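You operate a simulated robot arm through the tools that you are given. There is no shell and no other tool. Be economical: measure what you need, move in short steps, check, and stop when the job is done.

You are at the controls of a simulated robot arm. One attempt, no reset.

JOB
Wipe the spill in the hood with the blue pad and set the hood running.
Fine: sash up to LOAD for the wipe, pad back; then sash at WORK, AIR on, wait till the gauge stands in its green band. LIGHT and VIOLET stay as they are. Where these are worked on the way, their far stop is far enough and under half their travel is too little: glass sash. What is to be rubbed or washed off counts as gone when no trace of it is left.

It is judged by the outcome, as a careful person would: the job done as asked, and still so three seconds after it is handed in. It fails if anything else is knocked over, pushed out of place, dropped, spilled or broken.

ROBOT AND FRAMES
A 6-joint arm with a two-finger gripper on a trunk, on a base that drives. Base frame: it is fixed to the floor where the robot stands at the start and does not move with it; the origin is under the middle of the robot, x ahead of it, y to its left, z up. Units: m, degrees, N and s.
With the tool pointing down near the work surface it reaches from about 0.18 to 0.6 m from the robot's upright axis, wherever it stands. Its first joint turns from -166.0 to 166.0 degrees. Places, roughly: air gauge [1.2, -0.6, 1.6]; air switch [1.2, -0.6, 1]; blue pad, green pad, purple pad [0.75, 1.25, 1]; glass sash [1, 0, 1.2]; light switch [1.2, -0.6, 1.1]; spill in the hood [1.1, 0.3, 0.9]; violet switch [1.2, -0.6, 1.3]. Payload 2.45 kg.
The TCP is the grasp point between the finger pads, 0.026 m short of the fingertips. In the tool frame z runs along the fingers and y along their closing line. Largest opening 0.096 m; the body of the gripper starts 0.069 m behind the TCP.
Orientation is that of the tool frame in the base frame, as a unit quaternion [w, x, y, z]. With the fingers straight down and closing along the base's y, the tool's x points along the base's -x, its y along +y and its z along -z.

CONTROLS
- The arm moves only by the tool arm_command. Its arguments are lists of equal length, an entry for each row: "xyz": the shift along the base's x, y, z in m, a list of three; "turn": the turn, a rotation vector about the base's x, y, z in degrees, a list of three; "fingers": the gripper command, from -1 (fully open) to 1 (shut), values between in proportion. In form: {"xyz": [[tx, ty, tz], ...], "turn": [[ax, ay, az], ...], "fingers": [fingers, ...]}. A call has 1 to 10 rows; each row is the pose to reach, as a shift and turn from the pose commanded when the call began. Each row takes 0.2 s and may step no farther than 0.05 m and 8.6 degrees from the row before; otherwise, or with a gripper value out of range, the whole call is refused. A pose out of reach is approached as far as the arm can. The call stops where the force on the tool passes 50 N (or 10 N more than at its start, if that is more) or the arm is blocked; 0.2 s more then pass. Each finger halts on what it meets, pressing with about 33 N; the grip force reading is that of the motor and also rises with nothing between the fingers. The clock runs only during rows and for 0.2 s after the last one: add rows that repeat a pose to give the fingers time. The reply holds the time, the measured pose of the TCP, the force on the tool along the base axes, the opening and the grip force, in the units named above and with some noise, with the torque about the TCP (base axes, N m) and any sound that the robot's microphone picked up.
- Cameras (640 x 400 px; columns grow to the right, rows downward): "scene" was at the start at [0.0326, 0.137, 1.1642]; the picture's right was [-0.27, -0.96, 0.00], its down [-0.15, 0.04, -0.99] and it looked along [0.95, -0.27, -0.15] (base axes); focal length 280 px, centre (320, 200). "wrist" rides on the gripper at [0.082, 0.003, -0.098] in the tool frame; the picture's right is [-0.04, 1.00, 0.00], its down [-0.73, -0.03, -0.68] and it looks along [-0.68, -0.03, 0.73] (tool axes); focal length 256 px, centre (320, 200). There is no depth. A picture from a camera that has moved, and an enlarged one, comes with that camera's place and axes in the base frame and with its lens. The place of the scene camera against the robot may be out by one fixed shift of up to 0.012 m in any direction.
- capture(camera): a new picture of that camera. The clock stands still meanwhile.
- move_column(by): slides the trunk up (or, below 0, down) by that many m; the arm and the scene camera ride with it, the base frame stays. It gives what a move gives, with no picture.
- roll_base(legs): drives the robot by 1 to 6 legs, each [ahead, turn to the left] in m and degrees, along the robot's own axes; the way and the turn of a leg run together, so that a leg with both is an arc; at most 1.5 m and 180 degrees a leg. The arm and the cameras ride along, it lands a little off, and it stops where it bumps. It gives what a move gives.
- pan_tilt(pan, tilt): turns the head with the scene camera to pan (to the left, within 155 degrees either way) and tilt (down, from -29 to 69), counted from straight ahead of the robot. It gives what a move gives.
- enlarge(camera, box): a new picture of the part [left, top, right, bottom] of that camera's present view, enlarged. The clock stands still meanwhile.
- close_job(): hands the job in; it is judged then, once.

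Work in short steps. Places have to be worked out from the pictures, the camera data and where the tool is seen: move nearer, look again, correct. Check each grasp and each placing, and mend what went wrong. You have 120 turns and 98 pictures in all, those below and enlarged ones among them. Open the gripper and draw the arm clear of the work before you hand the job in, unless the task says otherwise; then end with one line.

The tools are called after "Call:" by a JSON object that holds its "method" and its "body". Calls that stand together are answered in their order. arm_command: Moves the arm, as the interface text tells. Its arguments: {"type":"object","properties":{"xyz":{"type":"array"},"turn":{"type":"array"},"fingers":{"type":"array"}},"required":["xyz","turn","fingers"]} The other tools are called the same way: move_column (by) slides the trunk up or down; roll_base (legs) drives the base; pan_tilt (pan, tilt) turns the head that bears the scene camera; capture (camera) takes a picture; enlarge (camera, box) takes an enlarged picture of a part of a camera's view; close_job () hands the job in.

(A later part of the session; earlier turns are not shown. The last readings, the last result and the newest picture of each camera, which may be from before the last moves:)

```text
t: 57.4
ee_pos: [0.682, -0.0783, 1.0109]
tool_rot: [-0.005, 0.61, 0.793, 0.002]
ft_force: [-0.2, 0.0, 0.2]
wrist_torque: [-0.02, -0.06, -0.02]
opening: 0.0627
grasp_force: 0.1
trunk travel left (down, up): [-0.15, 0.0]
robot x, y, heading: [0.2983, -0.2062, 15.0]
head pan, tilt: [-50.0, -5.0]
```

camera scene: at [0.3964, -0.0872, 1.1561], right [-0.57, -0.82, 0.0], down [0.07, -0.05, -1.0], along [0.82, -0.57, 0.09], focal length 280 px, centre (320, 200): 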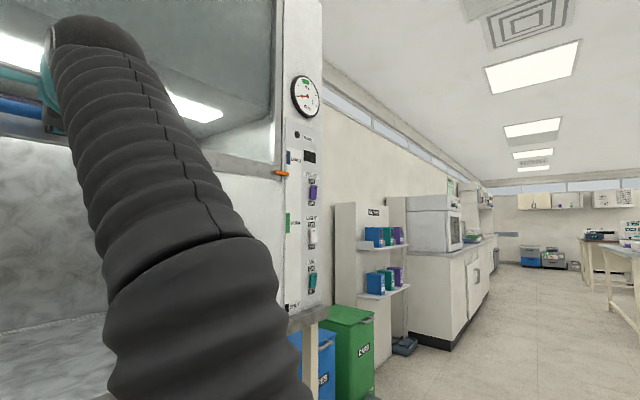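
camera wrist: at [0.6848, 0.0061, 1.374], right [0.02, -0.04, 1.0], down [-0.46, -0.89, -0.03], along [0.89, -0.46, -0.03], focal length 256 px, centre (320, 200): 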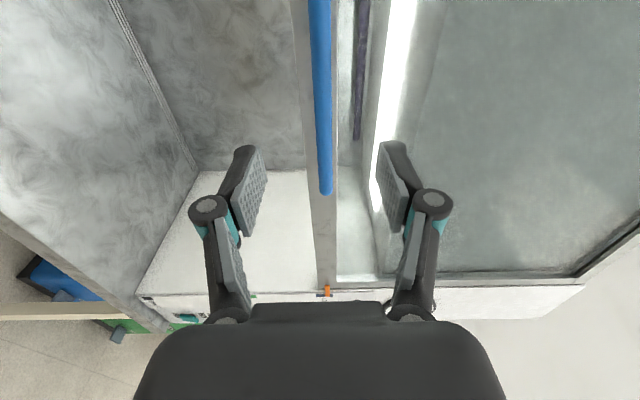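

Tool now straight down. Quick look into the hood for the spill.

Call:
{"method": "pan_tilt", "body": {"pan": 12, "tilt": 12}}

Call:
{"method": "capture", "body": {"camera": "scene"}}

```text
t: 58.7
ee_pos: [0.6831, -0.0796, 1.0111]
tool_rot: [-0.004, 0.61, 0.793, 0.003]
ft_force: [0.4, 0.0, -0.8]
wrist_torque: [-0.02, 0.04, 0.01]
opening: 0.0625
grasp_force: 0.0
trunk travel left (down, up): [-0.15, 0.0]
robot x, y, heading: [0.3024, -0.2093, 14.9]
head pan, tilt: [12.0, 12.0]
```

```text
65 pictures are left
camera scene: at [0.2888, -0.026, 1.1591], right [0.45, -0.89, 0.0], down [-0.19, -0.09, -0.98], along [0.87, 0.44, -0.21], focal length 280 px, centre (320, 200)
```

scene: 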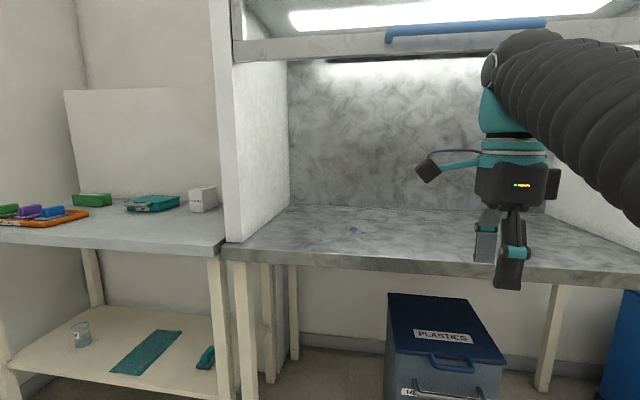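

Call:
{"method": "enlarge", "body": {"camera": "scene", "box": [290, 200, 418, 280]}}

```text
5.00 times, centred on (354, 240) of scene
camera zoom: at [0.2888, -0.026, 1.1591], right [0.45, -0.89, 0.0], down [-0.19, -0.09, -0.98], along [0.87, 0.44, -0.21], focal length 1400 px, centre (150, 0)
```

zoom: 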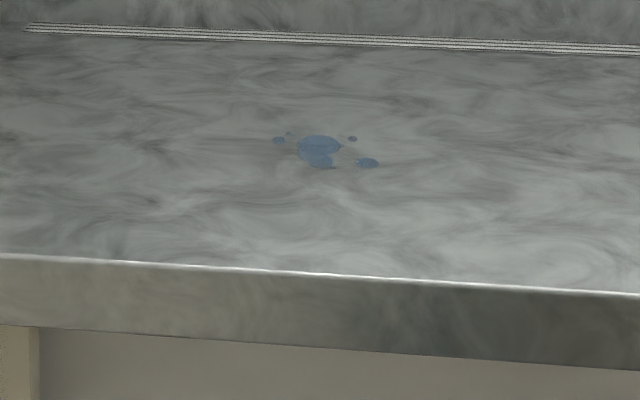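

Spill ~(1.12, 0.27), about 8 cm across, in the hood's floor (z≈0.87). Now I drive to the spill kit: turn left, go along, then face the tray obliquely.

Call:
{"method": "roll_base", "body": {"legs": [[0, 90], [0.98, 0], [0, -75], [0.15, 0]]}}

Call:
{"method": "pan_tilt", "body": {"pan": 5, "tilt": 25}}

Call:
{"method": "capture", "body": {"camera": "scene"}}

Call:
{"method": "capture", "body": {"camera": "wrist"}}

```text
t: 71.7
ee_pos: [0.545, 1.0541, 1.0101]
tool_rot: [-0.004, 0.502, 0.865, 0.001]
ft_force: [0.5, 0.7, 0.8]
wrist_torque: [-0.01, -0.01, -0.02]
opening: 0.0623
grasp_force: 0.1
trunk travel left (down, up): [-0.15, 0.0]
robot x, y, heading: [0.2103, 0.8311, 29.9]
head pan, tilt: [12.0, 12.0]
```

```text
t: 72.5
ee_pos: [0.5453, 1.0542, 1.0104]
tool_rot: [-0.005, 0.502, 0.865, 0.002]
ft_force: [-0.5, -0.5, 0.1]
wrist_torque: [-0.04, 0.03, 0.0]
opening: 0.0626
grasp_force: 0.0
trunk travel left (down, up): [-0.15, 0.0]
robot x, y, heading: [0.2083, 0.8295, 29.9]
head pan, tilt: [5.0, 25.0]
```

```text
63 pictures are left
camera scene: at [0.1578, 0.9934, 1.138], right [0.57, -0.82, 0.0], down [-0.35, -0.24, -0.91], along [0.74, 0.52, -0.42], focal length 280 px, centre (320, 200)
```

scene: 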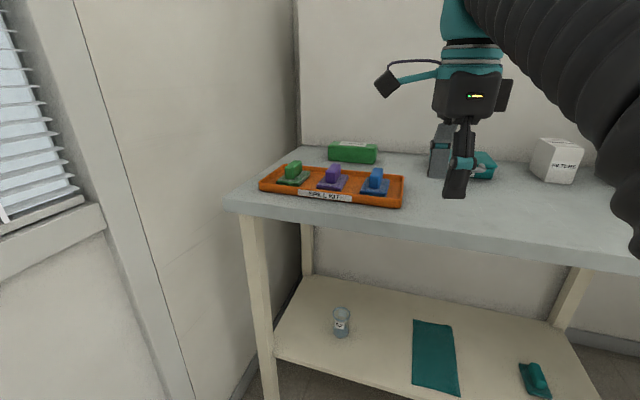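

```text
62 pictures are left
camera wrist: at [0.5073, 1.1257, 1.1093], right [0.89, 0.46, 0.0], down [0.34, -0.66, 0.67], along [0.31, -0.6, -0.74], focal length 256 px, centre (320, 200)
```

wrist: 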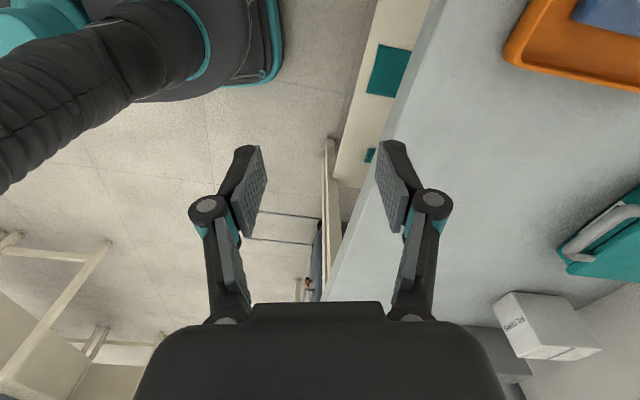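

Call:
{"method": "enlarge", "body": {"camera": "scene", "box": [256, 140, 416, 240]}}

```text
4.00 times, centred on (336, 190) of scene
camera zoom: at [0.1578, 0.9934, 1.138], right [0.57, -0.82, 0.0], down [-0.35, -0.24, -0.91], along [0.74, 0.52, -0.42], focal length 1120 px, centre (256, 240)
```

zoom: 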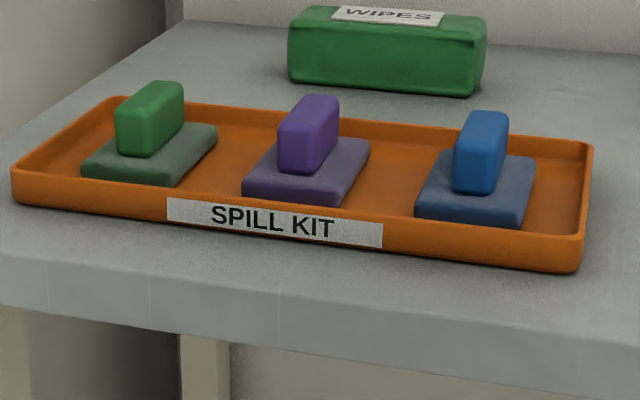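

The blue grip stands lengthwise fore-aft, narrow across the tray (axis ≈ 17°), centre ≈ (0.72, 1.235, 0.915). I drive 0.1 m nearer and turn the tool +76° so the fingers close along the tray.

Call:
{"method": "roll_base", "body": {"legs": [[0.1, 0]]}}

Call:
{"method": "arm_command", "body": {"xyz": [[0, 0, 0], [0, 0, 0], [0, 0, 0], [0, 0.01, 0], [0, 0.02, 0], [0, 0.03, 0], [0, 0.04, 0], [0, 0.05, 0], [0, 0.06, 0], [0, 0.06, 0]], "turn": [[0, 0, 8.5], [0, 0, 17], [0, 0, 25.5], [0, 0, 34], [0, 0, 42.5], [0, 0, 51], [0, 0, 59.5], [0, 0, 68], [0, 0, 76.5], [0, 0, 76.5]], "fingers": [-0.3, -0.3, -0.3, -0.3, -0.3, -0.3, -0.3, -0.3, -0.3, -0.3]}}

Call:
{"method": "capture", "body": {"camera": "wrist"}}

```text
t: 73.6
ee_pos: [0.6311, 1.105, 1.01]
tool_rot: [-0.004, 0.501, 0.866, 0.001]
ft_force: [1.0, -0.5, 0.5]
wrist_torque: [0.01, 0.0, -0.03]
opening: 0.0621
grasp_force: 0.0
trunk travel left (down, up): [-0.15, 0.0]
robot x, y, heading: [0.2938, 0.88, 29.6]
head pan, tilt: [5.0, 25.0]
```

```text
t: 75.8
ee_pos: [0.6306, 1.1634, 1.0072]
tool_rot: [-0.002, -0.144, 0.99, -0.003]
ft_force: [-0.5, 0.8, 0.6]
wrist_torque: [0.01, 0.02, -0.01]
opening: 0.0623
grasp_force: 0.1
out of reach, approached as far as the arm can: row 7, 8, 9, 10
trunk travel left (down, up): [-0.15, 0.0]
robot x, y, heading: [0.2958, 0.8807, 29.7]
head pan, tilt: [5.0, 25.0]
```

```text
60 pictures are left
camera wrist: at [0.5516, 1.1439, 1.1049], right [-0.24, 0.97, 0.0], down [0.72, 0.18, 0.68], along [0.65, 0.16, -0.74], focal length 256 px, centre (320, 200)
```

wrist: 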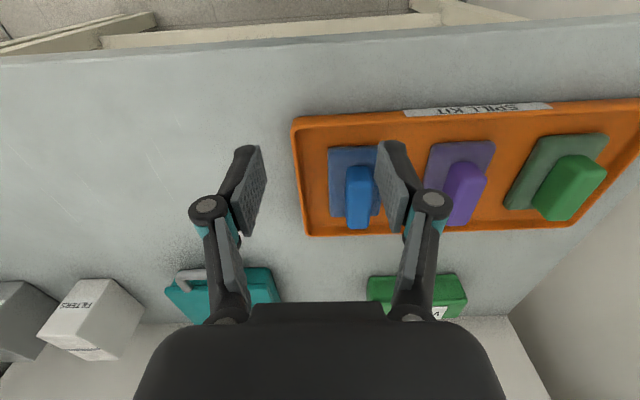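

Blue pad centre ≈ (0.712, 1.225), fingers well aligned. I move above it and down to z≈0.965, then look.

Call:
{"method": "arm_command", "body": {"xyz": [[0.03, 0.02, 0], [0.055, 0.042, 0], [0.081, 0.062, 0], [0.081, 0.062, -0.02], [0.081, 0.062, -0.042]], "turn": [[0, 0, 0], [0, 0, 0], [0, 0, 0], [0, 0, 0], [0, 0, 0]], "fingers": [-0.3, -0.3, -0.3, -0.3, -0.3]}}

Call:
{"method": "capture", "body": {"camera": "wrist"}}

Call:
{"method": "enlarge", "body": {"camera": "scene", "box": [240, 100, 560, 300]}}

```text
t: 77.0
ee_pos: [0.7129, 1.2259, 0.9631]
tool_rot: [-0.004, -0.142, 0.99, -0.001]
ft_force: [-0.7, 0.7, -0.8]
wrist_torque: [0.0, -0.03, 0.01]
opening: 0.0622
grasp_force: 0.0
out of reach, approached as far as the arm can: row 1, 2, 3, 4
trunk travel left (down, up): [-0.15, 0.0]
robot x, y, heading: [0.2969, 0.8803, 29.6]
head pan, tilt: [5.0, 25.0]
```

```text
59 pictures are left
camera wrist: at [0.6333, 1.206, 1.0623], right [-0.24, 0.97, 0.0], down [0.72, 0.18, 0.67], along [0.65, 0.16, -0.74], focal length 256 px, centre (320, 200)
```

wrist: 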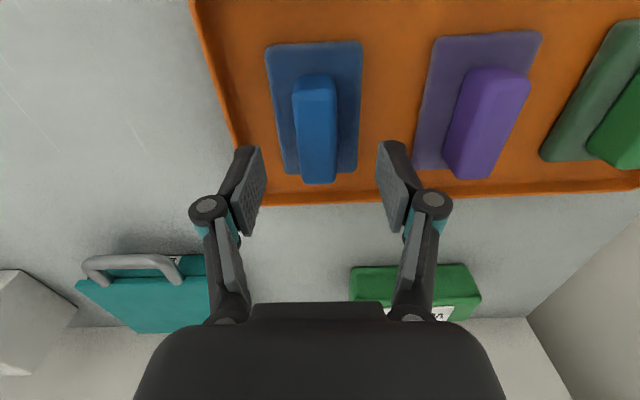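

```text
2.00 times, centred on (400, 200) of scene
camera zoom: at [0.2435, 1.0427, 1.1379], right [0.57, -0.82, 0.0], down [-0.35, -0.24, -0.91], along [0.74, 0.52, -0.42], focal length 560 px, centre (160, 200)
```

zoom: 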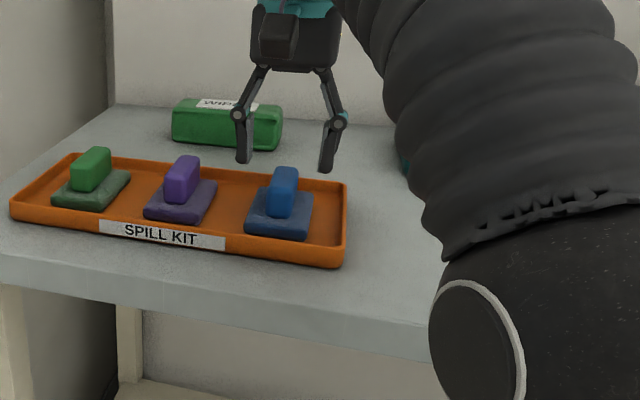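

The grip sits ~10 mm nearer than the finger centre, laterally centred. I correct by −10 mm fore-aft and go down to z≈0.936.

Call:
{"method": "arm_command", "body": {"xyz": [[-0.0097, -0.0028, 0], [-0.0097, -0.0028, -0.012], [-0.0097, -0.0028, -0.02], [-0.0097, -0.0028, -0.027], [-0.0097, -0.0028, -0.027]], "turn": [[0, 0, 0], [0, 0, 0], [0, 0, 0], [0, 0, 0], [0, 0, 0]], "fingers": [-0.3, -0.3, -0.3, -0.3, -0.3]}}

Call:
{"method": "capture", "body": {"camera": "wrist"}}

Call:
{"method": "enlarge", "body": {"camera": "scene", "box": [320, 140, 448, 220]}}

```text
t: 78.2
ee_pos: [0.7027, 1.2231, 0.9363]
tool_rot: [-0.004, -0.143, 0.99, -0.001]
ft_force: [-0.3, -0.9, -0.2]
wrist_torque: [-0.02, -0.03, 0.02]
opening: 0.0622
grasp_force: 0.1
trunk travel left (down, up): [-0.15, 0.0]
robot x, y, heading: [0.2956, 0.8802, 29.9]
head pan, tilt: [5.0, 25.0]
```

```text
57 pictures are left
camera wrist: at [0.6228, 1.2027, 1.0358], right [-0.24, 0.97, 0.0], down [0.72, 0.18, 0.67], along [0.65, 0.16, -0.74], focal length 256 px, centre (320, 200)
```

wrist: 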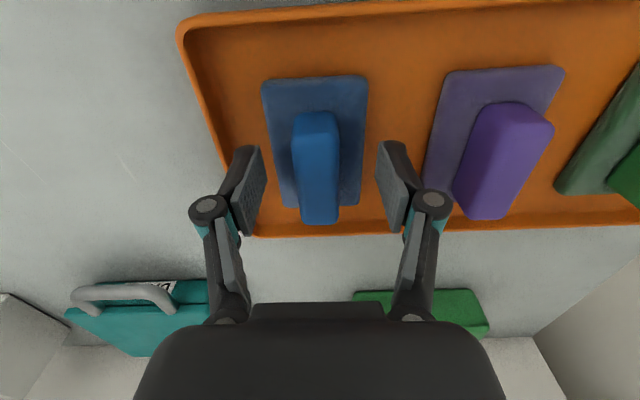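

```text
5.00 times, centred on (384, 180) of scene
camera zoom: at [0.2435, 1.0427, 1.1379], right [0.57, -0.82, 0.0], down [-0.35, -0.24, -0.91], along [0.74, 0.52, -0.42], focal length 1400 px, centre (0, 300)
```

zoom: 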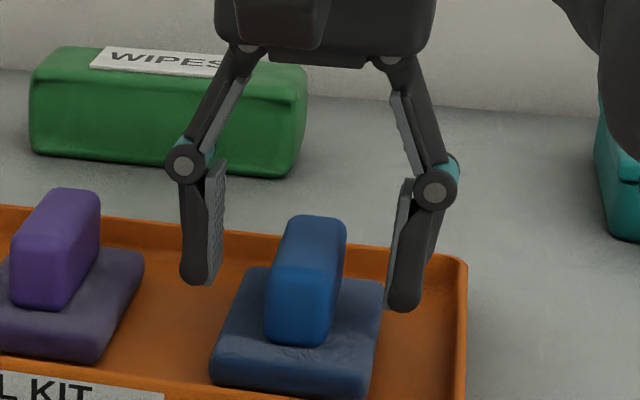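

Nearly there: shift another 7 mm nearer, 5 mm lower, and close.

Call:
{"method": "arm_command", "body": {"xyz": [[-0.0067, -0.002, 0], [-0.0067, -0.002, -0.005], [-0.0067, -0.002, -0.005], [-0.0067, -0.002, -0.005], [-0.0067, -0.002, -0.005], [-0.0067, -0.002, -0.005]], "turn": [[0, 0, 0], [0, 0, 0], [0, 0, 0], [0, 0, 0], [0, 0, 0], [0, 0, 0]], "fingers": [-0.3, -0.3, 0.2, 0.6, 1, 1]}}

Call:
{"method": "capture", "body": {"camera": "wrist"}}

Call:
{"method": "enlarge", "body": {"camera": "scene", "box": [320, 140, 448, 220]}}

```text
t: 79.6
ee_pos: [0.6959, 1.2203, 0.9312]
tool_rot: [-0.004, -0.142, 0.99, -0.002]
ft_force: [-0.4, -0.3, 1.0]
wrist_torque: [-0.06, -0.01, 0.02]
opening: 0.023
grasp_force: 33.1
trunk travel left (down, up): [-0.15, 0.0]
robot x, y, heading: [0.2923, 0.8798, 29.5]
head pan, tilt: [5.0, 25.0]
```

```text
55 pictures are left
camera wrist: at [0.6169, 1.2011, 1.0297], right [-0.24, 0.97, 0.0], down [0.72, 0.18, 0.67], along [0.65, 0.16, -0.74], focal length 256 px, centre (320, 200)
```

wrist: 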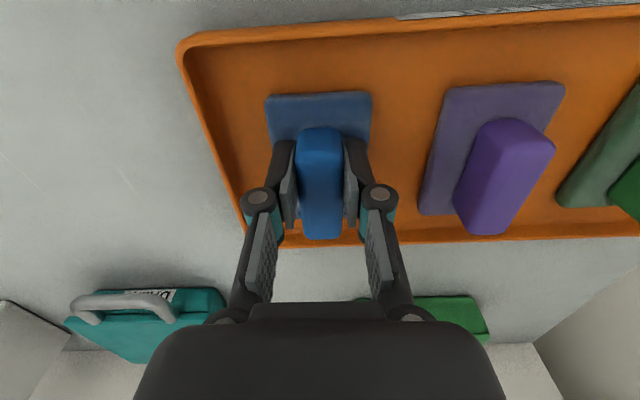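

```text
5.00 times, centred on (384, 180) of scene
camera zoom: at [0.2434, 1.0426, 1.1379], right [0.57, -0.82, 0.0], down [-0.35, -0.24, -0.91], along [0.74, 0.52, -0.42], focal length 1400 px, centre (0, 300)
```

zoom: 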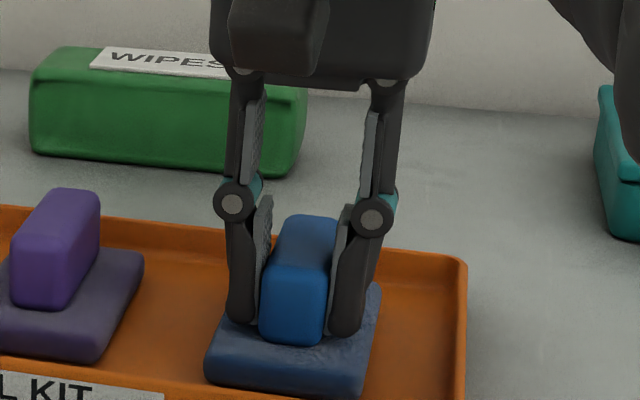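

Gripped (23 mm). Lift 0.06 m and check.

Call:
{"method": "arm_command", "body": {"xyz": [[0, 0, 0.012], [0, 0, 0.024], [0, 0, 0.036], [0, 0, 0.048], [0, 0, 0.06], [-0.02, -0.01, 0.068], [-0.04, -0.02, 0.068]], "turn": [[0, 0, 0], [0, 0, 0], [0, 0, 0], [0, 0, 0], [0, 0, 0], [0, 0, 0], [0, 0, 0]], "fingers": [1, 1, 1, 1, 1, 1, 1]}}

Call:
{"method": "capture", "body": {"camera": "scene"}}

```text
t: 81.2
ee_pos: [0.654, 1.1995, 0.9994]
tool_rot: [-0.002, -0.142, 0.99, -0.001]
ft_force: [0.1, -0.2, -0.9]
wrist_torque: [-0.02, 0.04, 0.0]
opening: 0.023
grasp_force: 33.4
out of reach, approached as far as the arm can: row 5, 6
trunk travel left (down, up): [-0.15, 0.0]
robot x, y, heading: [0.2959, 0.8815, 29.8]
head pan, tilt: [5.0, 25.0]
```

```text
53 pictures are left
camera scene: at [0.2438, 1.0429, 1.1379], right [0.57, -0.82, 0.0], down [-0.35, -0.24, -0.91], along [0.74, 0.52, -0.42], focal length 280 px, centre (320, 200)
```

scene: 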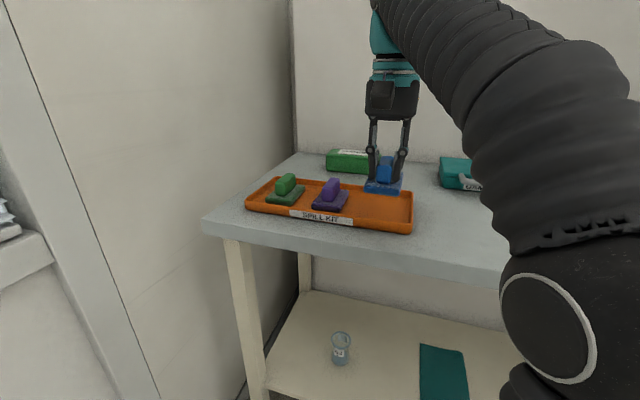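

Pad held well clear. I back away and drive to the front of the hood, facing it.

Call:
{"method": "roll_base", "body": {"legs": [[-0.35, 0], [0, -104.8], [0.79, 0], [0, 90], [0.2, 0]]}}

Call:
{"method": "pan_tilt", "body": {"pan": 14, "tilt": 15}}

Call:
{"method": "capture", "body": {"camera": "scene"}}

Call:
{"method": "capture", "body": {"camera": "wrist"}}

```text
t: 96.7
ee_pos: [0.8406, 0.1918, 0.9999]
tool_rot: [-0.002, -0.003, 1.0, 0.0]
ft_force: [-0.5, -0.5, 0.0]
wrist_torque: [0.01, 0.03, 0.02]
opening: 0.0231
grasp_force: 33.6
trunk travel left (down, up): [-0.15, 0.0]
robot x, y, heading: [0.4068, -0.0182, 14.1]
head pan, tilt: [5.0, 25.0]
```

```text
t: 97.4
ee_pos: [0.8412, 0.1927, 0.9994]
tool_rot: [-0.002, -0.002, 1.0, 0.0]
ft_force: [0.3, -0.3, -0.5]
wrist_torque: [0.02, -0.02, 0.02]
opening: 0.023
grasp_force: 33.4
trunk travel left (down, up): [-0.15, 0.0]
robot x, y, heading: [0.406, -0.0184, 13.9]
head pan, tilt: [14.0, 15.0]
```

```text
52 pictures are left
camera scene: at [0.3975, 0.1699, 1.1541], right [0.47, -0.88, 0.0], down [-0.23, -0.12, -0.97], along [0.85, 0.45, -0.26], focal length 280 px, centre (320, 200)
```

scene: 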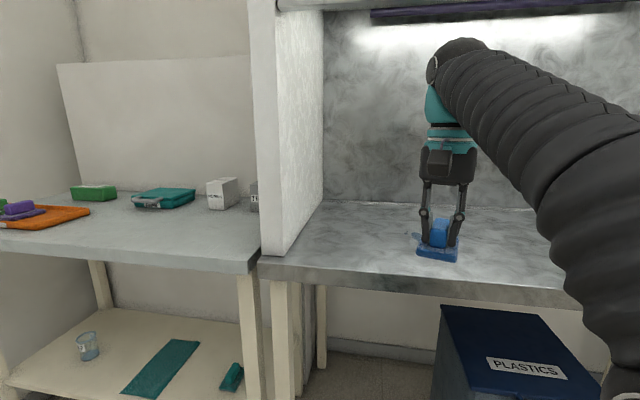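

```text
51 pictures are left
camera wrist: at [0.7592, 0.1947, 1.0981], right [0.03, 1.0, 0.0], down [0.74, -0.02, 0.68], along [0.68, -0.02, -0.74], focal length 256 px, centre (320, 200)
```

wrist: 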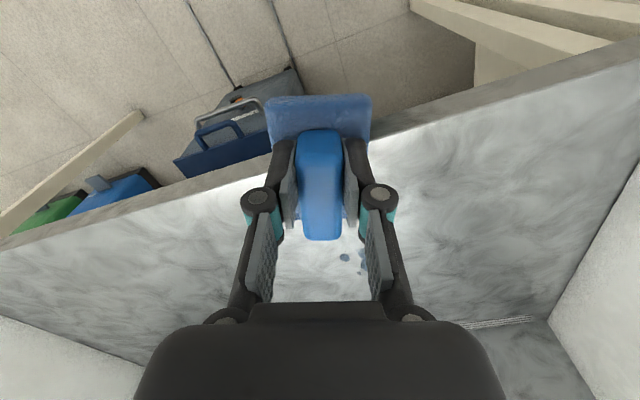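

Pad is just over the bench front; spill drops visible behind it. I lower the trunk 0.04 m for sash clearance and drive 0.22 m forward so the pad enters the hood.

Call:
{"method": "move_column", "body": {"by": -0.04}}

Call:
{"method": "roll_base", "body": {"legs": [[0.12, 0]]}}

Call:
{"method": "capture", "body": {"camera": "wrist"}}

Call:
{"method": "capture", "body": {"camera": "scene"}}

```text
t: 98.2
ee_pos: [0.8406, 0.1921, 0.9598]
tool_rot: [-0.003, -0.003, 1.0, 0.0]
ft_force: [-0.8, -0.1, 0.0]
wrist_torque: [-0.04, -0.02, 0.0]
opening: 0.0231
grasp_force: 32.7
trunk travel left (down, up): [-0.11, 0.04]
robot x, y, heading: [0.4068, -0.0168, 14.1]
head pan, tilt: [14.0, 15.0]
```

```text
t: 99.5
ee_pos: [0.9579, 0.2188, 0.9586]
tool_rot: [-0.004, -0.002, 1.0, 0.0]
ft_force: [-1.0, 0.6, -1.2]
wrist_torque: [0.01, 0.01, -0.01]
opening: 0.023
grasp_force: 32.7
trunk travel left (down, up): [-0.11, 0.04]
robot x, y, heading: [0.5236, 0.0178, 13.6]
head pan, tilt: [14.0, 15.0]
```

```text
50 pictures are left
camera wrist: at [0.8768, 0.2224, 1.0581], right [0.04, 1.0, 0.0], down [0.74, -0.03, 0.68], along [0.68, -0.03, -0.74], focal length 256 px, centre (320, 200)
```

wrist: 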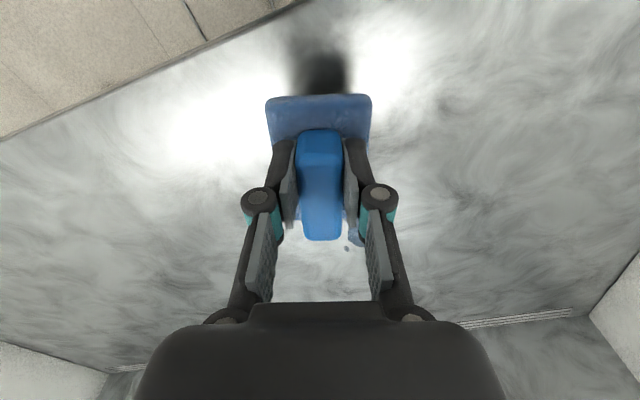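

```text
49 pictures are left
camera scene: at [0.515, 0.1988, 1.1142], right [0.47, -0.89, 0.0], down [-0.23, -0.12, -0.97], along [0.85, 0.45, -0.26], focal length 280 px, centre (320, 200)
```

scene: 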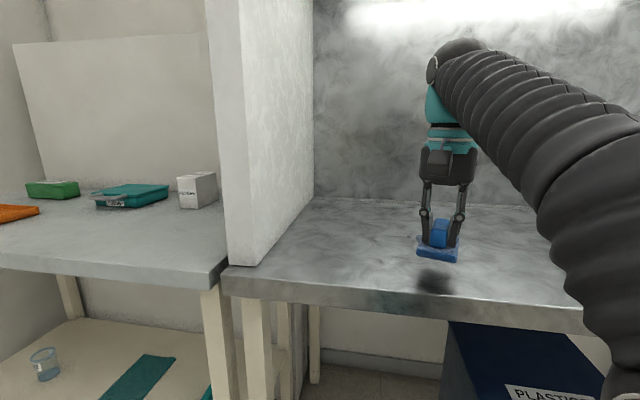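

Good clearance. Another 0.09 m forward.

Call:
{"method": "roll_base", "body": {"legs": [[0.09, 0]]}}

Call:
{"method": "capture", "body": {"camera": "wrist"}}

Call:
{"method": "enlarge", "body": {"camera": "scene", "box": [340, 180, 500, 280]}}

```text
t: 100.6
ee_pos: [1.0455, 0.2403, 0.9596]
tool_rot: [-0.003, -0.002, 1.0, 0.0]
ft_force: [-0.5, -1.4, -0.1]
wrist_torque: [0.0, -0.01, 0.02]
opening: 0.023
grasp_force: 32.9
trunk travel left (down, up): [-0.11, 0.04]
robot x, y, heading: [0.6072, 0.0331, 14.0]
head pan, tilt: [14.0, 15.0]
```

```text
48 pictures are left
camera wrist: at [0.964, 0.2439, 1.0581], right [0.04, 1.0, 0.0], down [0.74, -0.03, 0.68], along [0.68, -0.03, -0.74], focal length 256 px, centre (320, 200)
```

wrist: 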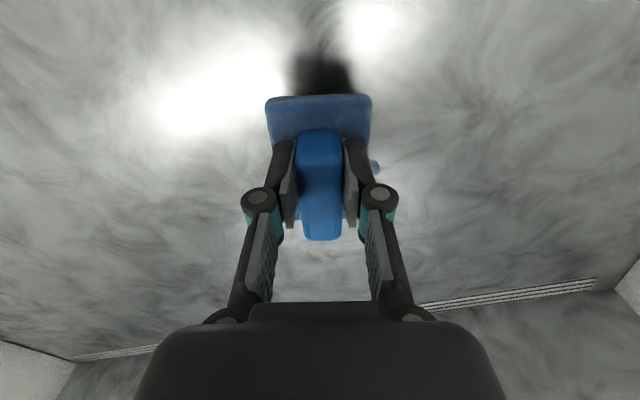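

```text
4.00 times, centred on (420, 230) of scene
camera zoom: at [0.6023, 0.2201, 1.1142], right [0.47, -0.89, 0.0], down [-0.23, -0.12, -0.97], along [0.85, 0.45, -0.26], focal length 1120 px, centre (-80, 80)
```

zoom: 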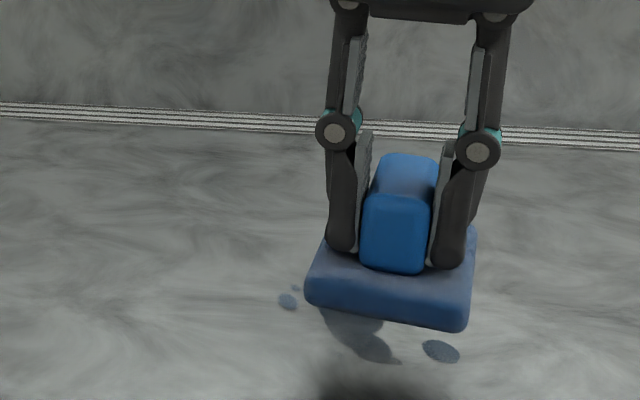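

Spill spans roughly x 1.08–1.15, y 0.22–0.305. I move the pad over the middle and lower it until light contact.

Call:
{"method": "arm_command", "body": {"xyz": [[0.03, 0.01, -0.01], [0.055, 0.022, -0.025], [0.055, 0.022, -0.032], [0.055, 0.022, -0.038], [0.055, 0.022, -0.042], [0.055, 0.022, -0.046]], "turn": [[0, 0, 0], [0, 0, 0], [0, 0, 0], [0, 0, 0], [0, 0, 0], [0, 0, 0]], "fingers": [1, 1, 1, 1, 1, 1]}}

```text
t: 102.0
ee_pos: [1.0999, 0.2624, 0.9204]
tool_rot: [0.005, -0.002, 1.0, 0.002]
ft_force: [-1.2, -1.0, 21.2]
wrist_torque: [-0.2, 0.65, 0.0]
opening: 0.0232
grasp_force: 32.8
trunk travel left (down, up): [-0.11, 0.04]
robot x, y, heading: [0.6101, 0.0367, 13.7]
head pan, tilt: [14.0, 15.0]
stopped in row 6: the force on the tool passed its limit at 56 N (the readings are from after the stop); the commanded pose is now the measured one
```

Contact with ~20 N. I ease 1 mm and sweep side to side along y, then at x lanes further in and nearer.

Call:
{"method": "arm_command", "body": {"xyz": [[0, 0.02, 0.001], [0, 0.045, 0.001], [0, 0.065, 0.001], [0, 0.035, 0.001], [0, 0.005, 0.001], [0, -0.025, 0.001], [0, -0.055, 0.001], [0, -0.075, 0.001], [0.015, -0.06, 0.001], [0.03, -0.04, 0.001]], "turn": [[0, 0, 0], [0, 0, 0], [0, 0, 0], [0, 0, 0], [0, 0, 0], [0, 0, 0], [0, 0, 0], [0, 0, 0], [0, 0, 0], [0, 0, 0]], "fingers": [1, 1, 1, 1, 1, 1, 1, 1, 1, 1]}}

Call:
{"method": "capture", "body": {"camera": "wrist"}}

Call:
{"method": "enlarge", "body": {"camera": "scene", "box": [340, 180, 500, 280]}}

```text
t: 104.2
ee_pos: [1.1291, 0.22, 0.9197]
tool_rot: [0.004, -0.002, 1.0, 0.002]
ft_force: [-6.9, -13.3, 33.3]
wrist_torque: [-0.59, 0.75, 0.14]
opening: 0.0232
grasp_force: 32.6
trunk travel left (down, up): [-0.11, 0.04]
robot x, y, heading: [0.6117, 0.0352, 13.7]
head pan, tilt: [14.0, 15.0]
```

```text
46 pictures are left
camera wrist: at [1.0462, 0.2231, 1.0176], right [0.04, 1.0, 0.0], down [0.73, -0.03, 0.68], along [0.68, -0.02, -0.73], focal length 256 px, centre (320, 200)
```

wrist: 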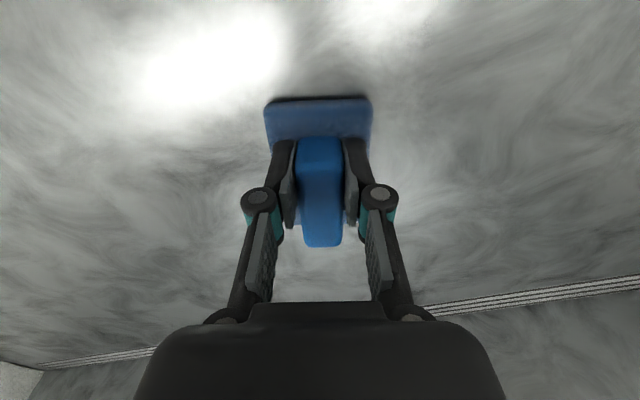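

```text
4.00 times, centred on (420, 230) of scene
camera zoom: at [0.6009, 0.2188, 1.1147], right [0.46, -0.89, 0.0], down [-0.23, -0.12, -0.97], along [0.86, 0.45, -0.26], focal length 1120 px, centre (-80, 80)
```

zoom: 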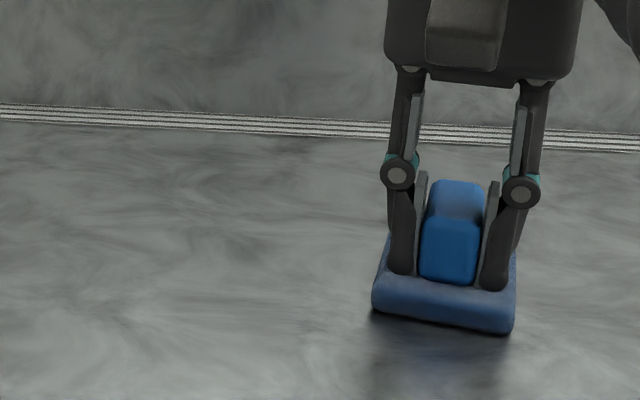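

Nothing visible outside the pad any more. I complete the further-in lane and a nearer one for faint traces.

Call:
{"method": "arm_command", "body": {"xyz": [[0.01, 0.025, 0], [0.015, 0.055, 0], [0.015, 0.085, 0], [0.015, 0.11, 0], [0.0, 0.09, 0], [-0.03, 0.11, 0], [-0.045, 0.08, 0], [-0.045, 0.05, 0], [-0.045, 0.02, 0], [-0.045, -0.02, 0]], "turn": [[0, 0, 0], [0, 0, 0], [0, 0, 0], [0, 0, 0], [0, 0, 0], [0, 0, 0], [0, 0, 0], [0, 0, 0], [0, 0, 0], [0, 0, 0]], "fingers": [1, 1, 1, 1, 1, 1, 1, 1, 1, 1]}}

Call:
{"method": "arm_command", "body": {"xyz": [[0, 0, 0.01], [0, 0, 0.03], [-0.04, -0.01, 0.04], [-0.08, -0.02, 0.04]], "turn": [[0, 0, 0], [0, 0, 0], [0, 0, 0], [0, 0, 0]], "fingers": [1, 1, 1, 1]}}

Call:
{"method": "enlarge", "body": {"camera": "scene", "box": [300, 180, 460, 280]}}

Call:
{"method": "capture", "body": {"camera": "wrist"}}

```text
t: 105.1
ee_pos: [1.1432, 0.3152, 0.9198]
tool_rot: [0.009, 0.0, 1.0, 0.005]
ft_force: [-1.6, -1.6, 22.1]
wrist_torque: [-0.25, 0.7, 0.01]
opening: 0.0232
grasp_force: 33.0
out of reach, approached as far as the arm can: row 3, 4
trunk travel left (down, up): [-0.11, 0.04]
robot x, y, heading: [0.611, 0.0314, 13.6]
head pan, tilt: [14.0, 15.0]
stopped in row 4: the force on the tool passed its limit at 57 N (the readings are from after the stop); the commanded pose is now the measured one
```

```text
t: 106.1
ee_pos: [1.064, 0.294, 0.9542]
tool_rot: [0.008, 0.0, 1.0, 0.005]
ft_force: [0.2, 1.6, -1.2]
wrist_torque: [-0.04, 0.05, -0.01]
opening: 0.0229
grasp_force: 33.6
out of reach, approached as far as the arm can: row 1, 2, 3, 4
trunk travel left (down, up): [-0.11, 0.04]
robot x, y, heading: [0.6131, 0.0343, 13.7]
head pan, tilt: [14.0, 15.0]
```

```text
4.00 times, centred on (380, 230) of scene
camera zoom: at [0.6031, 0.2203, 1.1141], right [0.46, -0.89, 0.0], down [-0.23, -0.12, -0.97], along [0.86, 0.45, -0.26], focal length 1120 px, centre (80, 80)
```

zoom: 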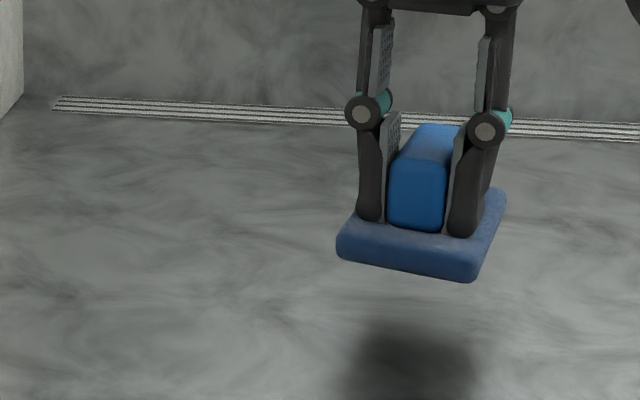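

```text
43 pictures are left
camera wrist: at [0.9794, 0.2977, 1.0518], right [0.04, 1.0, 0.01], down [0.72, -0.03, 0.69], along [0.69, -0.02, -0.72], focal length 256 px, centre (320, 200)
```

wrist: 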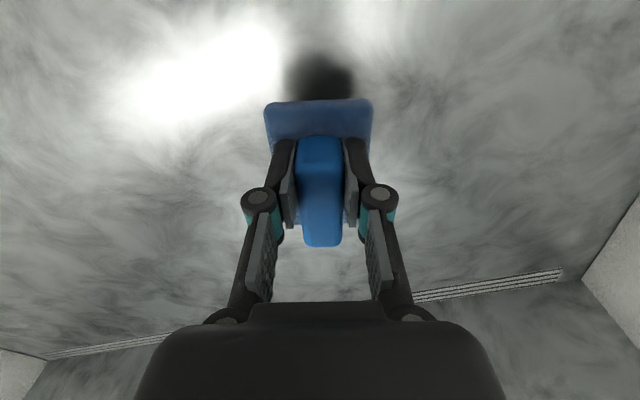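

Spill looks gone. I back out 0.3 m and check the whole floor area before returning the pad.

Call:
{"method": "roll_base", "body": {"legs": [[-0.3, 0]]}}

Call:
{"method": "capture", "body": {"camera": "wrist"}}

Call:
{"method": "enlarge", "body": {"camera": "scene", "box": [290, 180, 450, 280]}}

```text
t: 108.2
ee_pos: [0.7742, 0.2225, 0.9551]
tool_rot: [0.008, 0.003, 1.0, 0.004]
ft_force: [-0.2, 0.2, -0.3]
wrist_torque: [-0.02, 0.0, 0.01]
opening: 0.0232
grasp_force: 32.7
trunk travel left (down, up): [-0.11, 0.04]
robot x, y, heading: [0.3212, -0.0392, 13.4]
head pan, tilt: [14.0, 15.0]
```

```text
42 pictures are left
camera wrist: at [0.6903, 0.2253, 1.0525], right [0.05, 1.0, 0.01], down [0.72, -0.04, 0.69], along [0.69, -0.02, -0.72], focal length 256 px, centre (320, 200)
```

wrist: 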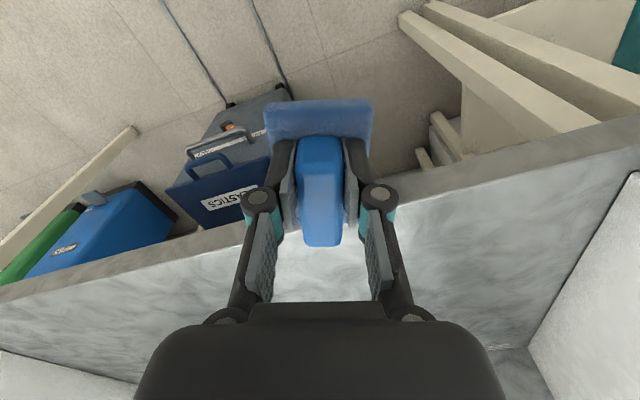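

```text
4.00 times, centred on (370, 230) of scene
camera zoom: at [0.3134, 0.1504, 1.1142], right [0.46, -0.89, 0.0], down [-0.23, -0.12, -0.97], along [0.86, 0.44, -0.26], focal length 1120 px, centre (120, 80)
```

zoom: 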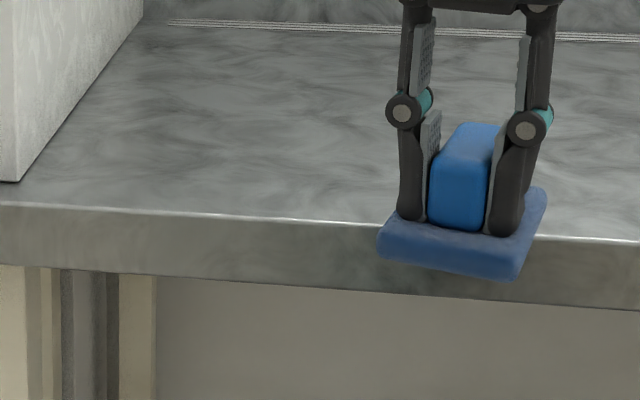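

Part of the spot is still hidden by the gripper. I back off, raise the trunk, turn left, and look back at the hood floor unobstructed.

Call:
{"method": "move_column", "body": {"by": 0.04}}

Call:
{"method": "roll_base", "body": {"legs": [[-0.19, 0], [0, 86.9]]}}

Call:
{"method": "pan_tilt", "body": {"pan": -75, "tilt": 15}}

Call:
{"method": "capture", "body": {"camera": "scene"}}

```text
t: 109.0
ee_pos: [0.7741, 0.2224, 0.996]
tool_rot: [0.008, 0.002, 1.0, 0.005]
ft_force: [-0.2, 0.3, -0.4]
wrist_torque: [-0.02, 0.02, -0.02]
opening: 0.023
grasp_force: 33.0
trunk travel left (down, up): [-0.15, 0.0]
robot x, y, heading: [0.3244, -0.0372, 13.7]
head pan, tilt: [14.0, 15.0]
```

```text
t: 114.2
ee_pos: [-0.0972, 0.3864, 0.9967]
tool_rot: [0.003, -0.684, 0.729, 0.008]
ft_force: [-0.3, 0.1, 0.0]
wrist_torque: [-0.03, -0.02, 0.01]
opening: 0.0231
grasp_force: 32.8
trunk travel left (down, up): [-0.15, 0.0]
robot x, y, heading: [0.1393, -0.084, 100.2]
head pan, tilt: [14.0, 15.0]
```

```text
t: 115.9
ee_pos: [-0.0961, 0.3851, 0.9951]
tool_rot: [0.002, -0.684, 0.73, 0.008]
ft_force: [0.3, -0.4, 0.0]
wrist_torque: [-0.03, -0.01, 0.0]
opening: 0.0228
grasp_force: 32.7
trunk travel left (down, up): [-0.15, 0.0]
robot x, y, heading: [0.1359, -0.0829, 99.8]
head pan, tilt: [-75.0, 15.0]
```

```text
40 pictures are left
camera scene: at [0.0787, -0.1234, 1.1542], right [0.42, -0.91, 0.0], down [-0.23, -0.11, -0.97], along [0.88, 0.41, -0.26], focal length 280 px, centre (320, 200)
```

scene: 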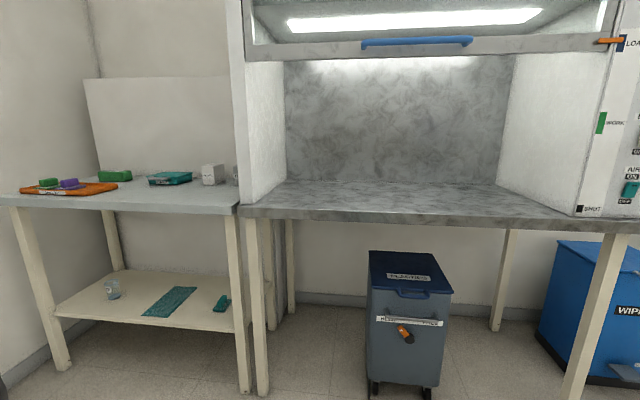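

Call:
{"method": "enlarge", "body": {"camera": "scene", "box": [270, 160, 398, 240]}}

Call:
{"method": "enlarge", "body": {"camera": "scene", "box": [320, 175, 368, 205]}}

```text
5.00 times, centred on (334, 200) of scene
camera zoom: at [0.0787, -0.1234, 1.1542], right [0.42, -0.91, 0.0], down [-0.23, -0.11, -0.97], along [0.88, 0.41, -0.26], focal length 1400 px, centre (250, 200)
```

zoom: 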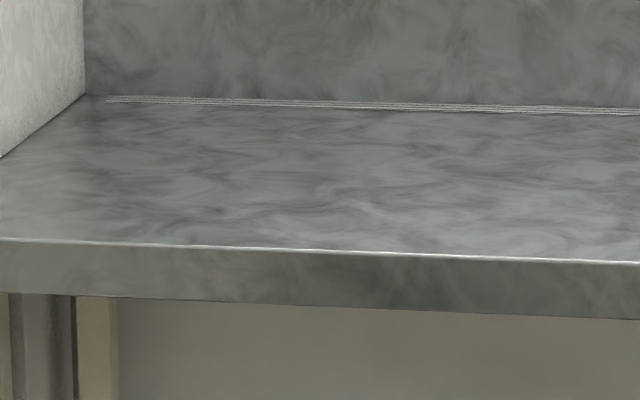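

```text
13.33 times, centred on (344, 190) of scene
camera zoom: at [0.0787, -0.1234, 1.1542], right [0.42, -0.91, 0.0], down [-0.23, -0.11, -0.97], along [0.88, 0.41, -0.26], focal length 3732 px, centre (0, 333)
```

zoom: 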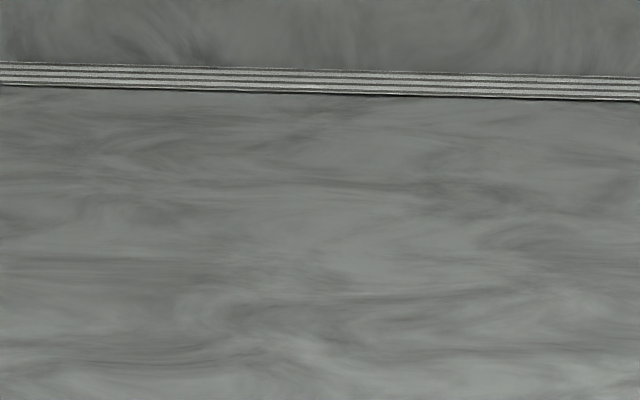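

Hood floor is clean. I bring the arm back to its carrying offset and drive back to the spill kit.

Call:
{"method": "arm_command", "body": {"xyz": [[0.027, -0.01, 0], [0.055, -0.021, 0], [0.055, -0.021, 0.004]], "turn": [[0, 0, 0], [0, 0, 0], [0, 0, 0]], "fingers": [1, 1, 1]}}

Call:
{"method": "roll_base", "body": {"legs": [[0.802, 0], [0, -70], [0.28, 0]]}}

Call:
{"method": "pan_tilt", "body": {"pan": 5, "tilt": 25}}

Call:
{"method": "capture", "body": {"camera": "scene"}}

Call:
{"method": "capture", "body": {"camera": "wrist"}}

```text
t: 116.7
ee_pos: [-0.0386, 0.3657, 0.9976]
tool_rot: [0.002, -0.684, 0.73, 0.008]
ft_force: [-0.2, 0.3, -0.4]
wrist_torque: [-0.04, 0.04, 0.02]
opening: 0.0229
grasp_force: 32.7
trunk travel left (down, up): [-0.15, 0.0]
robot x, y, heading: [0.1378, -0.0817, 100.1]
head pan, tilt: [-75.0, 15.0]
```

```text
t: 125.5
ee_pos: [0.6049, 1.1462, 0.9994]
tool_rot: [0.007, -0.134, 0.991, 0.005]
ft_force: [0.7, 0.0, -0.3]
wrist_torque: [-0.01, 0.05, -0.01]
opening: 0.0231
grasp_force: 32.7
trunk travel left (down, up): [-0.15, 0.0]
robot x, y, heading: [0.2382, 0.8374, 28.9]
head pan, tilt: [-75.0, 15.0]
```

```text
t: 127.0
ee_pos: [0.6054, 1.1459, 0.9981]
tool_rot: [0.007, -0.133, 0.991, 0.005]
ft_force: [0.8, -0.4, -0.1]
wrist_torque: [-0.01, 0.05, 0.02]
opening: 0.0231
grasp_force: 32.9
trunk travel left (down, up): [-0.15, 0.0]
robot x, y, heading: [0.2379, 0.8342, 29.3]
head pan, tilt: [5.0, 25.0]
```

```text
37 pictures are left
camera scene: at [0.19, 0.9999, 1.1379], right [0.56, -0.83, 0.0], down [-0.35, -0.24, -0.91], along [0.75, 0.51, -0.42], focal length 280 px, centre (320, 200)
```

scene: 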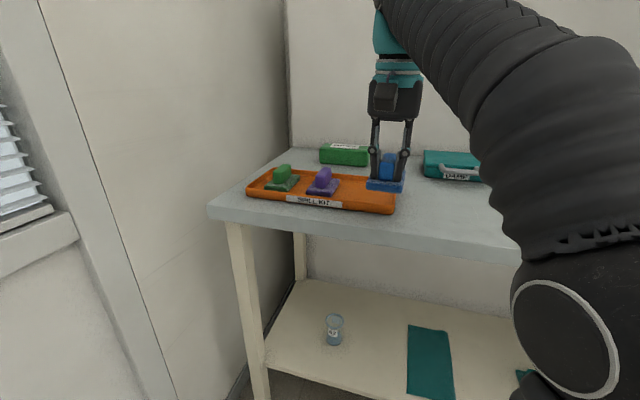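

```text
36 pictures are left
camera wrist: at [0.5228, 1.1264, 1.0962], right [-0.23, 0.97, 0.01], down [0.71, 0.16, 0.69], along [0.67, 0.16, -0.72], focal length 256 px, centre (320, 200)
```

wrist: 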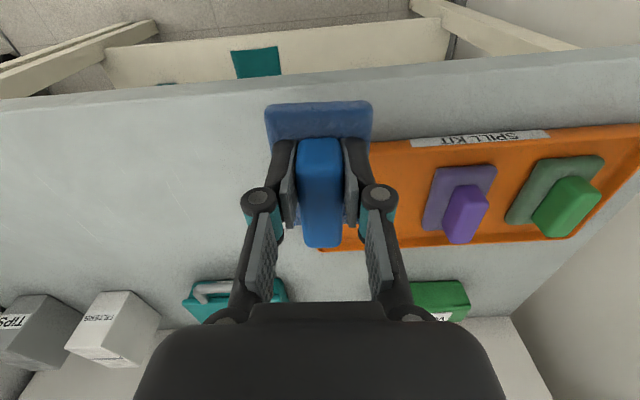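

I drive the last 0.06 m, then move to the recorded pick spot (0.696, 1.220) at height.

Call:
{"method": "roll_base", "body": {"legs": [[0.06, 0]]}}

Call:
{"method": "capture", "body": {"camera": "wrist"}}

```text
t: 128.0
ee_pos: [0.6556, 1.1761, 0.9991]
tool_rot: [0.008, -0.134, 0.991, 0.006]
ft_force: [0.0, 0.4, -1.7]
wrist_torque: [-0.01, 0.02, 0.0]
opening: 0.0231
grasp_force: 33.0
trunk travel left (down, up): [-0.15, 0.0]
robot x, y, heading: [0.2915, 0.8636, 28.9]
head pan, tilt: [5.0, 25.0]
```

```text
35 pictures are left
camera wrist: at [0.5748, 1.1561, 1.0962], right [-0.23, 0.97, 0.01], down [0.71, 0.16, 0.69], along [0.67, 0.16, -0.72], focal length 256 px, centre (320, 200)
```

wrist: 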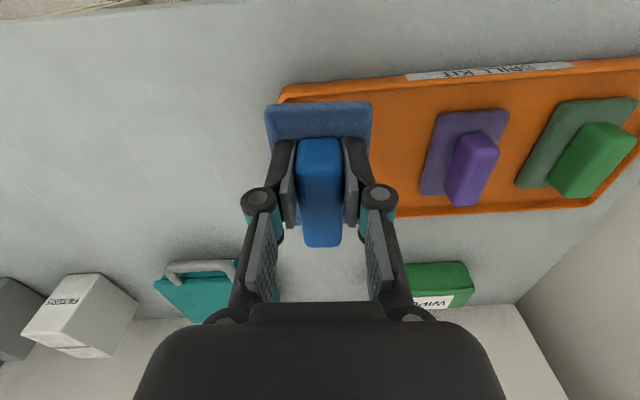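

Call:
{"method": "arm_command", "body": {"xyz": [[0.02, 0.022, 0], [0.04, 0.044, 0], [0.04, 0.044, -0.02], [0.04, 0.044, -0.035]], "turn": [[0, 0, 0], [0, 0, 1], [0, 0, 1], [0, 0, 1]], "fingers": [1, 1, 1, 1]}}

Call:
{"method": "capture", "body": {"camera": "wrist"}}

Call:
{"method": "enlarge", "body": {"camera": "scene", "box": [270, 130, 430, 230]}}

```text
t: 129.0
ee_pos: [0.6987, 1.2194, 0.9638]
tool_rot: [0.008, -0.143, 0.99, 0.006]
ft_force: [0.8, 0.4, 0.2]
wrist_torque: [0.02, 0.02, -0.01]
opening: 0.0229
grasp_force: 33.2
out of reach, approached as far as the arm can: row 2
trunk travel left (down, up): [-0.15, 0.0]
robot x, y, heading: [0.292, 0.8639, 28.9]
head pan, tilt: [5.0, 25.0]
```

```text
34 pictures are left
camera wrist: at [0.6168, 1.1983, 1.0607], right [-0.24, 0.97, 0.01], down [0.7, 0.17, 0.69], along [0.67, 0.18, -0.72], focal length 256 px, centre (320, 200)
```

wrist: 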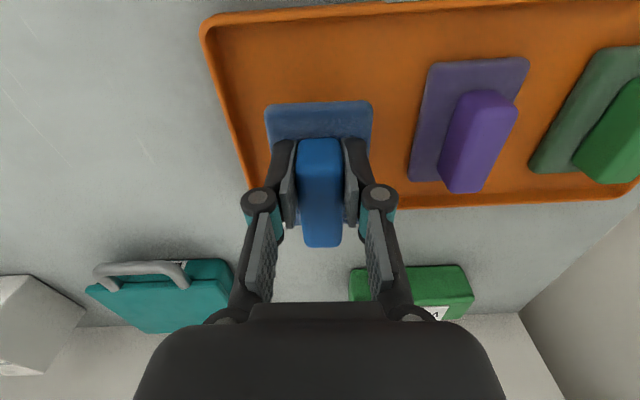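

```text
4.00 times, centred on (350, 180) of scene
camera zoom: at [0.2423, 1.0291, 1.1379], right [0.56, -0.83, 0.0], down [-0.35, -0.24, -0.91], along [0.75, 0.51, -0.42], focal length 1120 px, centre (200, 280)
```

zoom: 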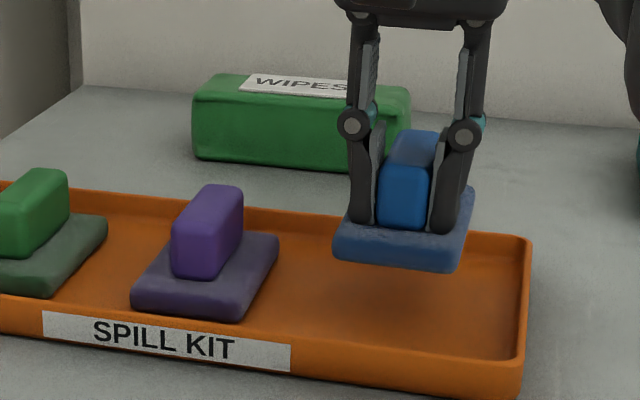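

Aligned over its old place. Lower gently to contact.

Call:
{"method": "arm_command", "body": {"xyz": [[-0.003, 0.001, -0.012], [-0.003, 0.001, -0.02], [-0.003, 0.001, -0.025], [-0.003, 0.001, -0.029]], "turn": [[0, 0, 0], [0, 0, 0], [0, 0, 0], [0, 0, 0]], "fingers": [1, 1, 1, 1]}}

Call:
{"method": "enlarge", "body": {"camera": "scene", "box": [270, 130, 430, 230]}}

```text
t: 130.0
ee_pos: [0.6933, 1.2194, 0.9358]
tool_rot: [0.008, -0.143, 0.99, 0.006]
ft_force: [0.0, -0.2, -0.6]
wrist_torque: [-0.02, 0.03, 0.01]
opening: 0.0233
grasp_force: 33.2
trunk travel left (down, up): [-0.15, 0.0]
robot x, y, heading: [0.2951, 0.864, 29.0]
head pan, tilt: [5.0, 25.0]
```

```text
4.00 times, centred on (350, 180) of scene
camera zoom: at [0.2423, 1.0291, 1.1379], right [0.56, -0.83, 0.0], down [-0.35, -0.24, -0.91], along [0.75, 0.51, -0.42], focal length 1120 px, centre (200, 280)
```

zoom: 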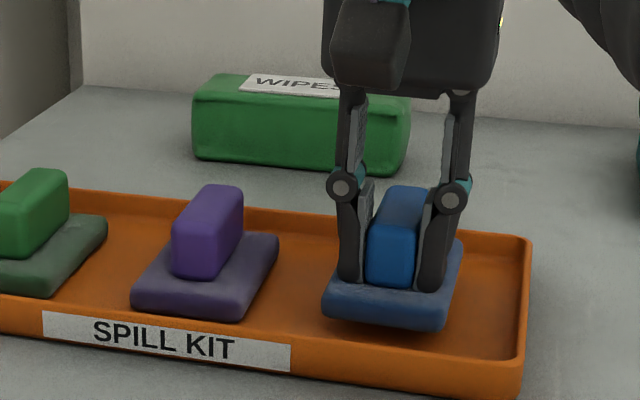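

Still a few millimetres of gap; I lower another 8 mm in small steps, then release if contact is felt.

Call:
{"method": "arm_command", "body": {"xyz": [[0, 0, -0.002], [0, 0, -0.004], [0, 0, -0.006], [0, 0, -0.0075], [0, 0, -0.0075]], "turn": [[0, 0, 0], [0, 0, 0], [0, 0, 0], [0, 0, 0], [0, 0, 0]], "fingers": [1, 1, 1, 1, 1]}}

```text
t: 131.2
ee_pos: [0.6945, 1.2208, 0.9281]
tool_rot: [0.008, -0.142, 0.99, 0.006]
ft_force: [0.9, -0.7, -0.7]
wrist_torque: [0.04, -0.02, 0.01]
opening: 0.023
grasp_force: 33.4
trunk travel left (down, up): [-0.15, 0.0]
robot x, y, heading: [0.2928, 0.8678, 29.3]
head pan, tilt: [5.0, 25.0]
```

No contact yet; go on down in 2 mm steps.

Call:
{"method": "arm_command", "body": {"xyz": [[0, 0, -0.002], [0, 0, -0.004], [0, 0, -0.006], [0, 0, -0.006]], "turn": [[0, 0, 0], [0, 0, 0], [0, 0, 0], [0, 0, 0]], "fingers": [1, 1, 1, 1]}}

Call:
{"method": "enlarge", "body": {"camera": "scene", "box": [320, 150, 400, 200]}}

```text
t: 132.2
ee_pos: [0.6934, 1.2179, 0.9258]
tool_rot: [0.012, -0.143, 0.99, 0.01]
ft_force: [0.2, 1.4, 18.3]
wrist_torque: [-0.51, 0.41, 0.0]
opening: 0.0232
grasp_force: 33.1
trunk travel left (down, up): [-0.15, 0.0]
robot x, y, heading: [0.2931, 0.8634, 29.3]
head pan, tilt: [5.0, 25.0]
stopped in row 4: the force on the tool passed its limit at 52 N (the readings are from after the stop); the commanded pose is now the measured one
```

```text
8.00 times, centred on (360, 175) of scene
camera zoom: at [0.2419, 1.0287, 1.1376], right [0.56, -0.83, 0.0], down [-0.35, -0.24, -0.91], along [0.75, 0.51, -0.42], focal length 2239 px, centre (0, 400)
```

zoom: 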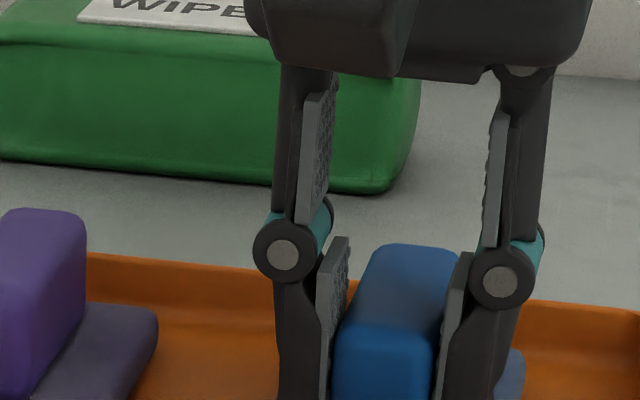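

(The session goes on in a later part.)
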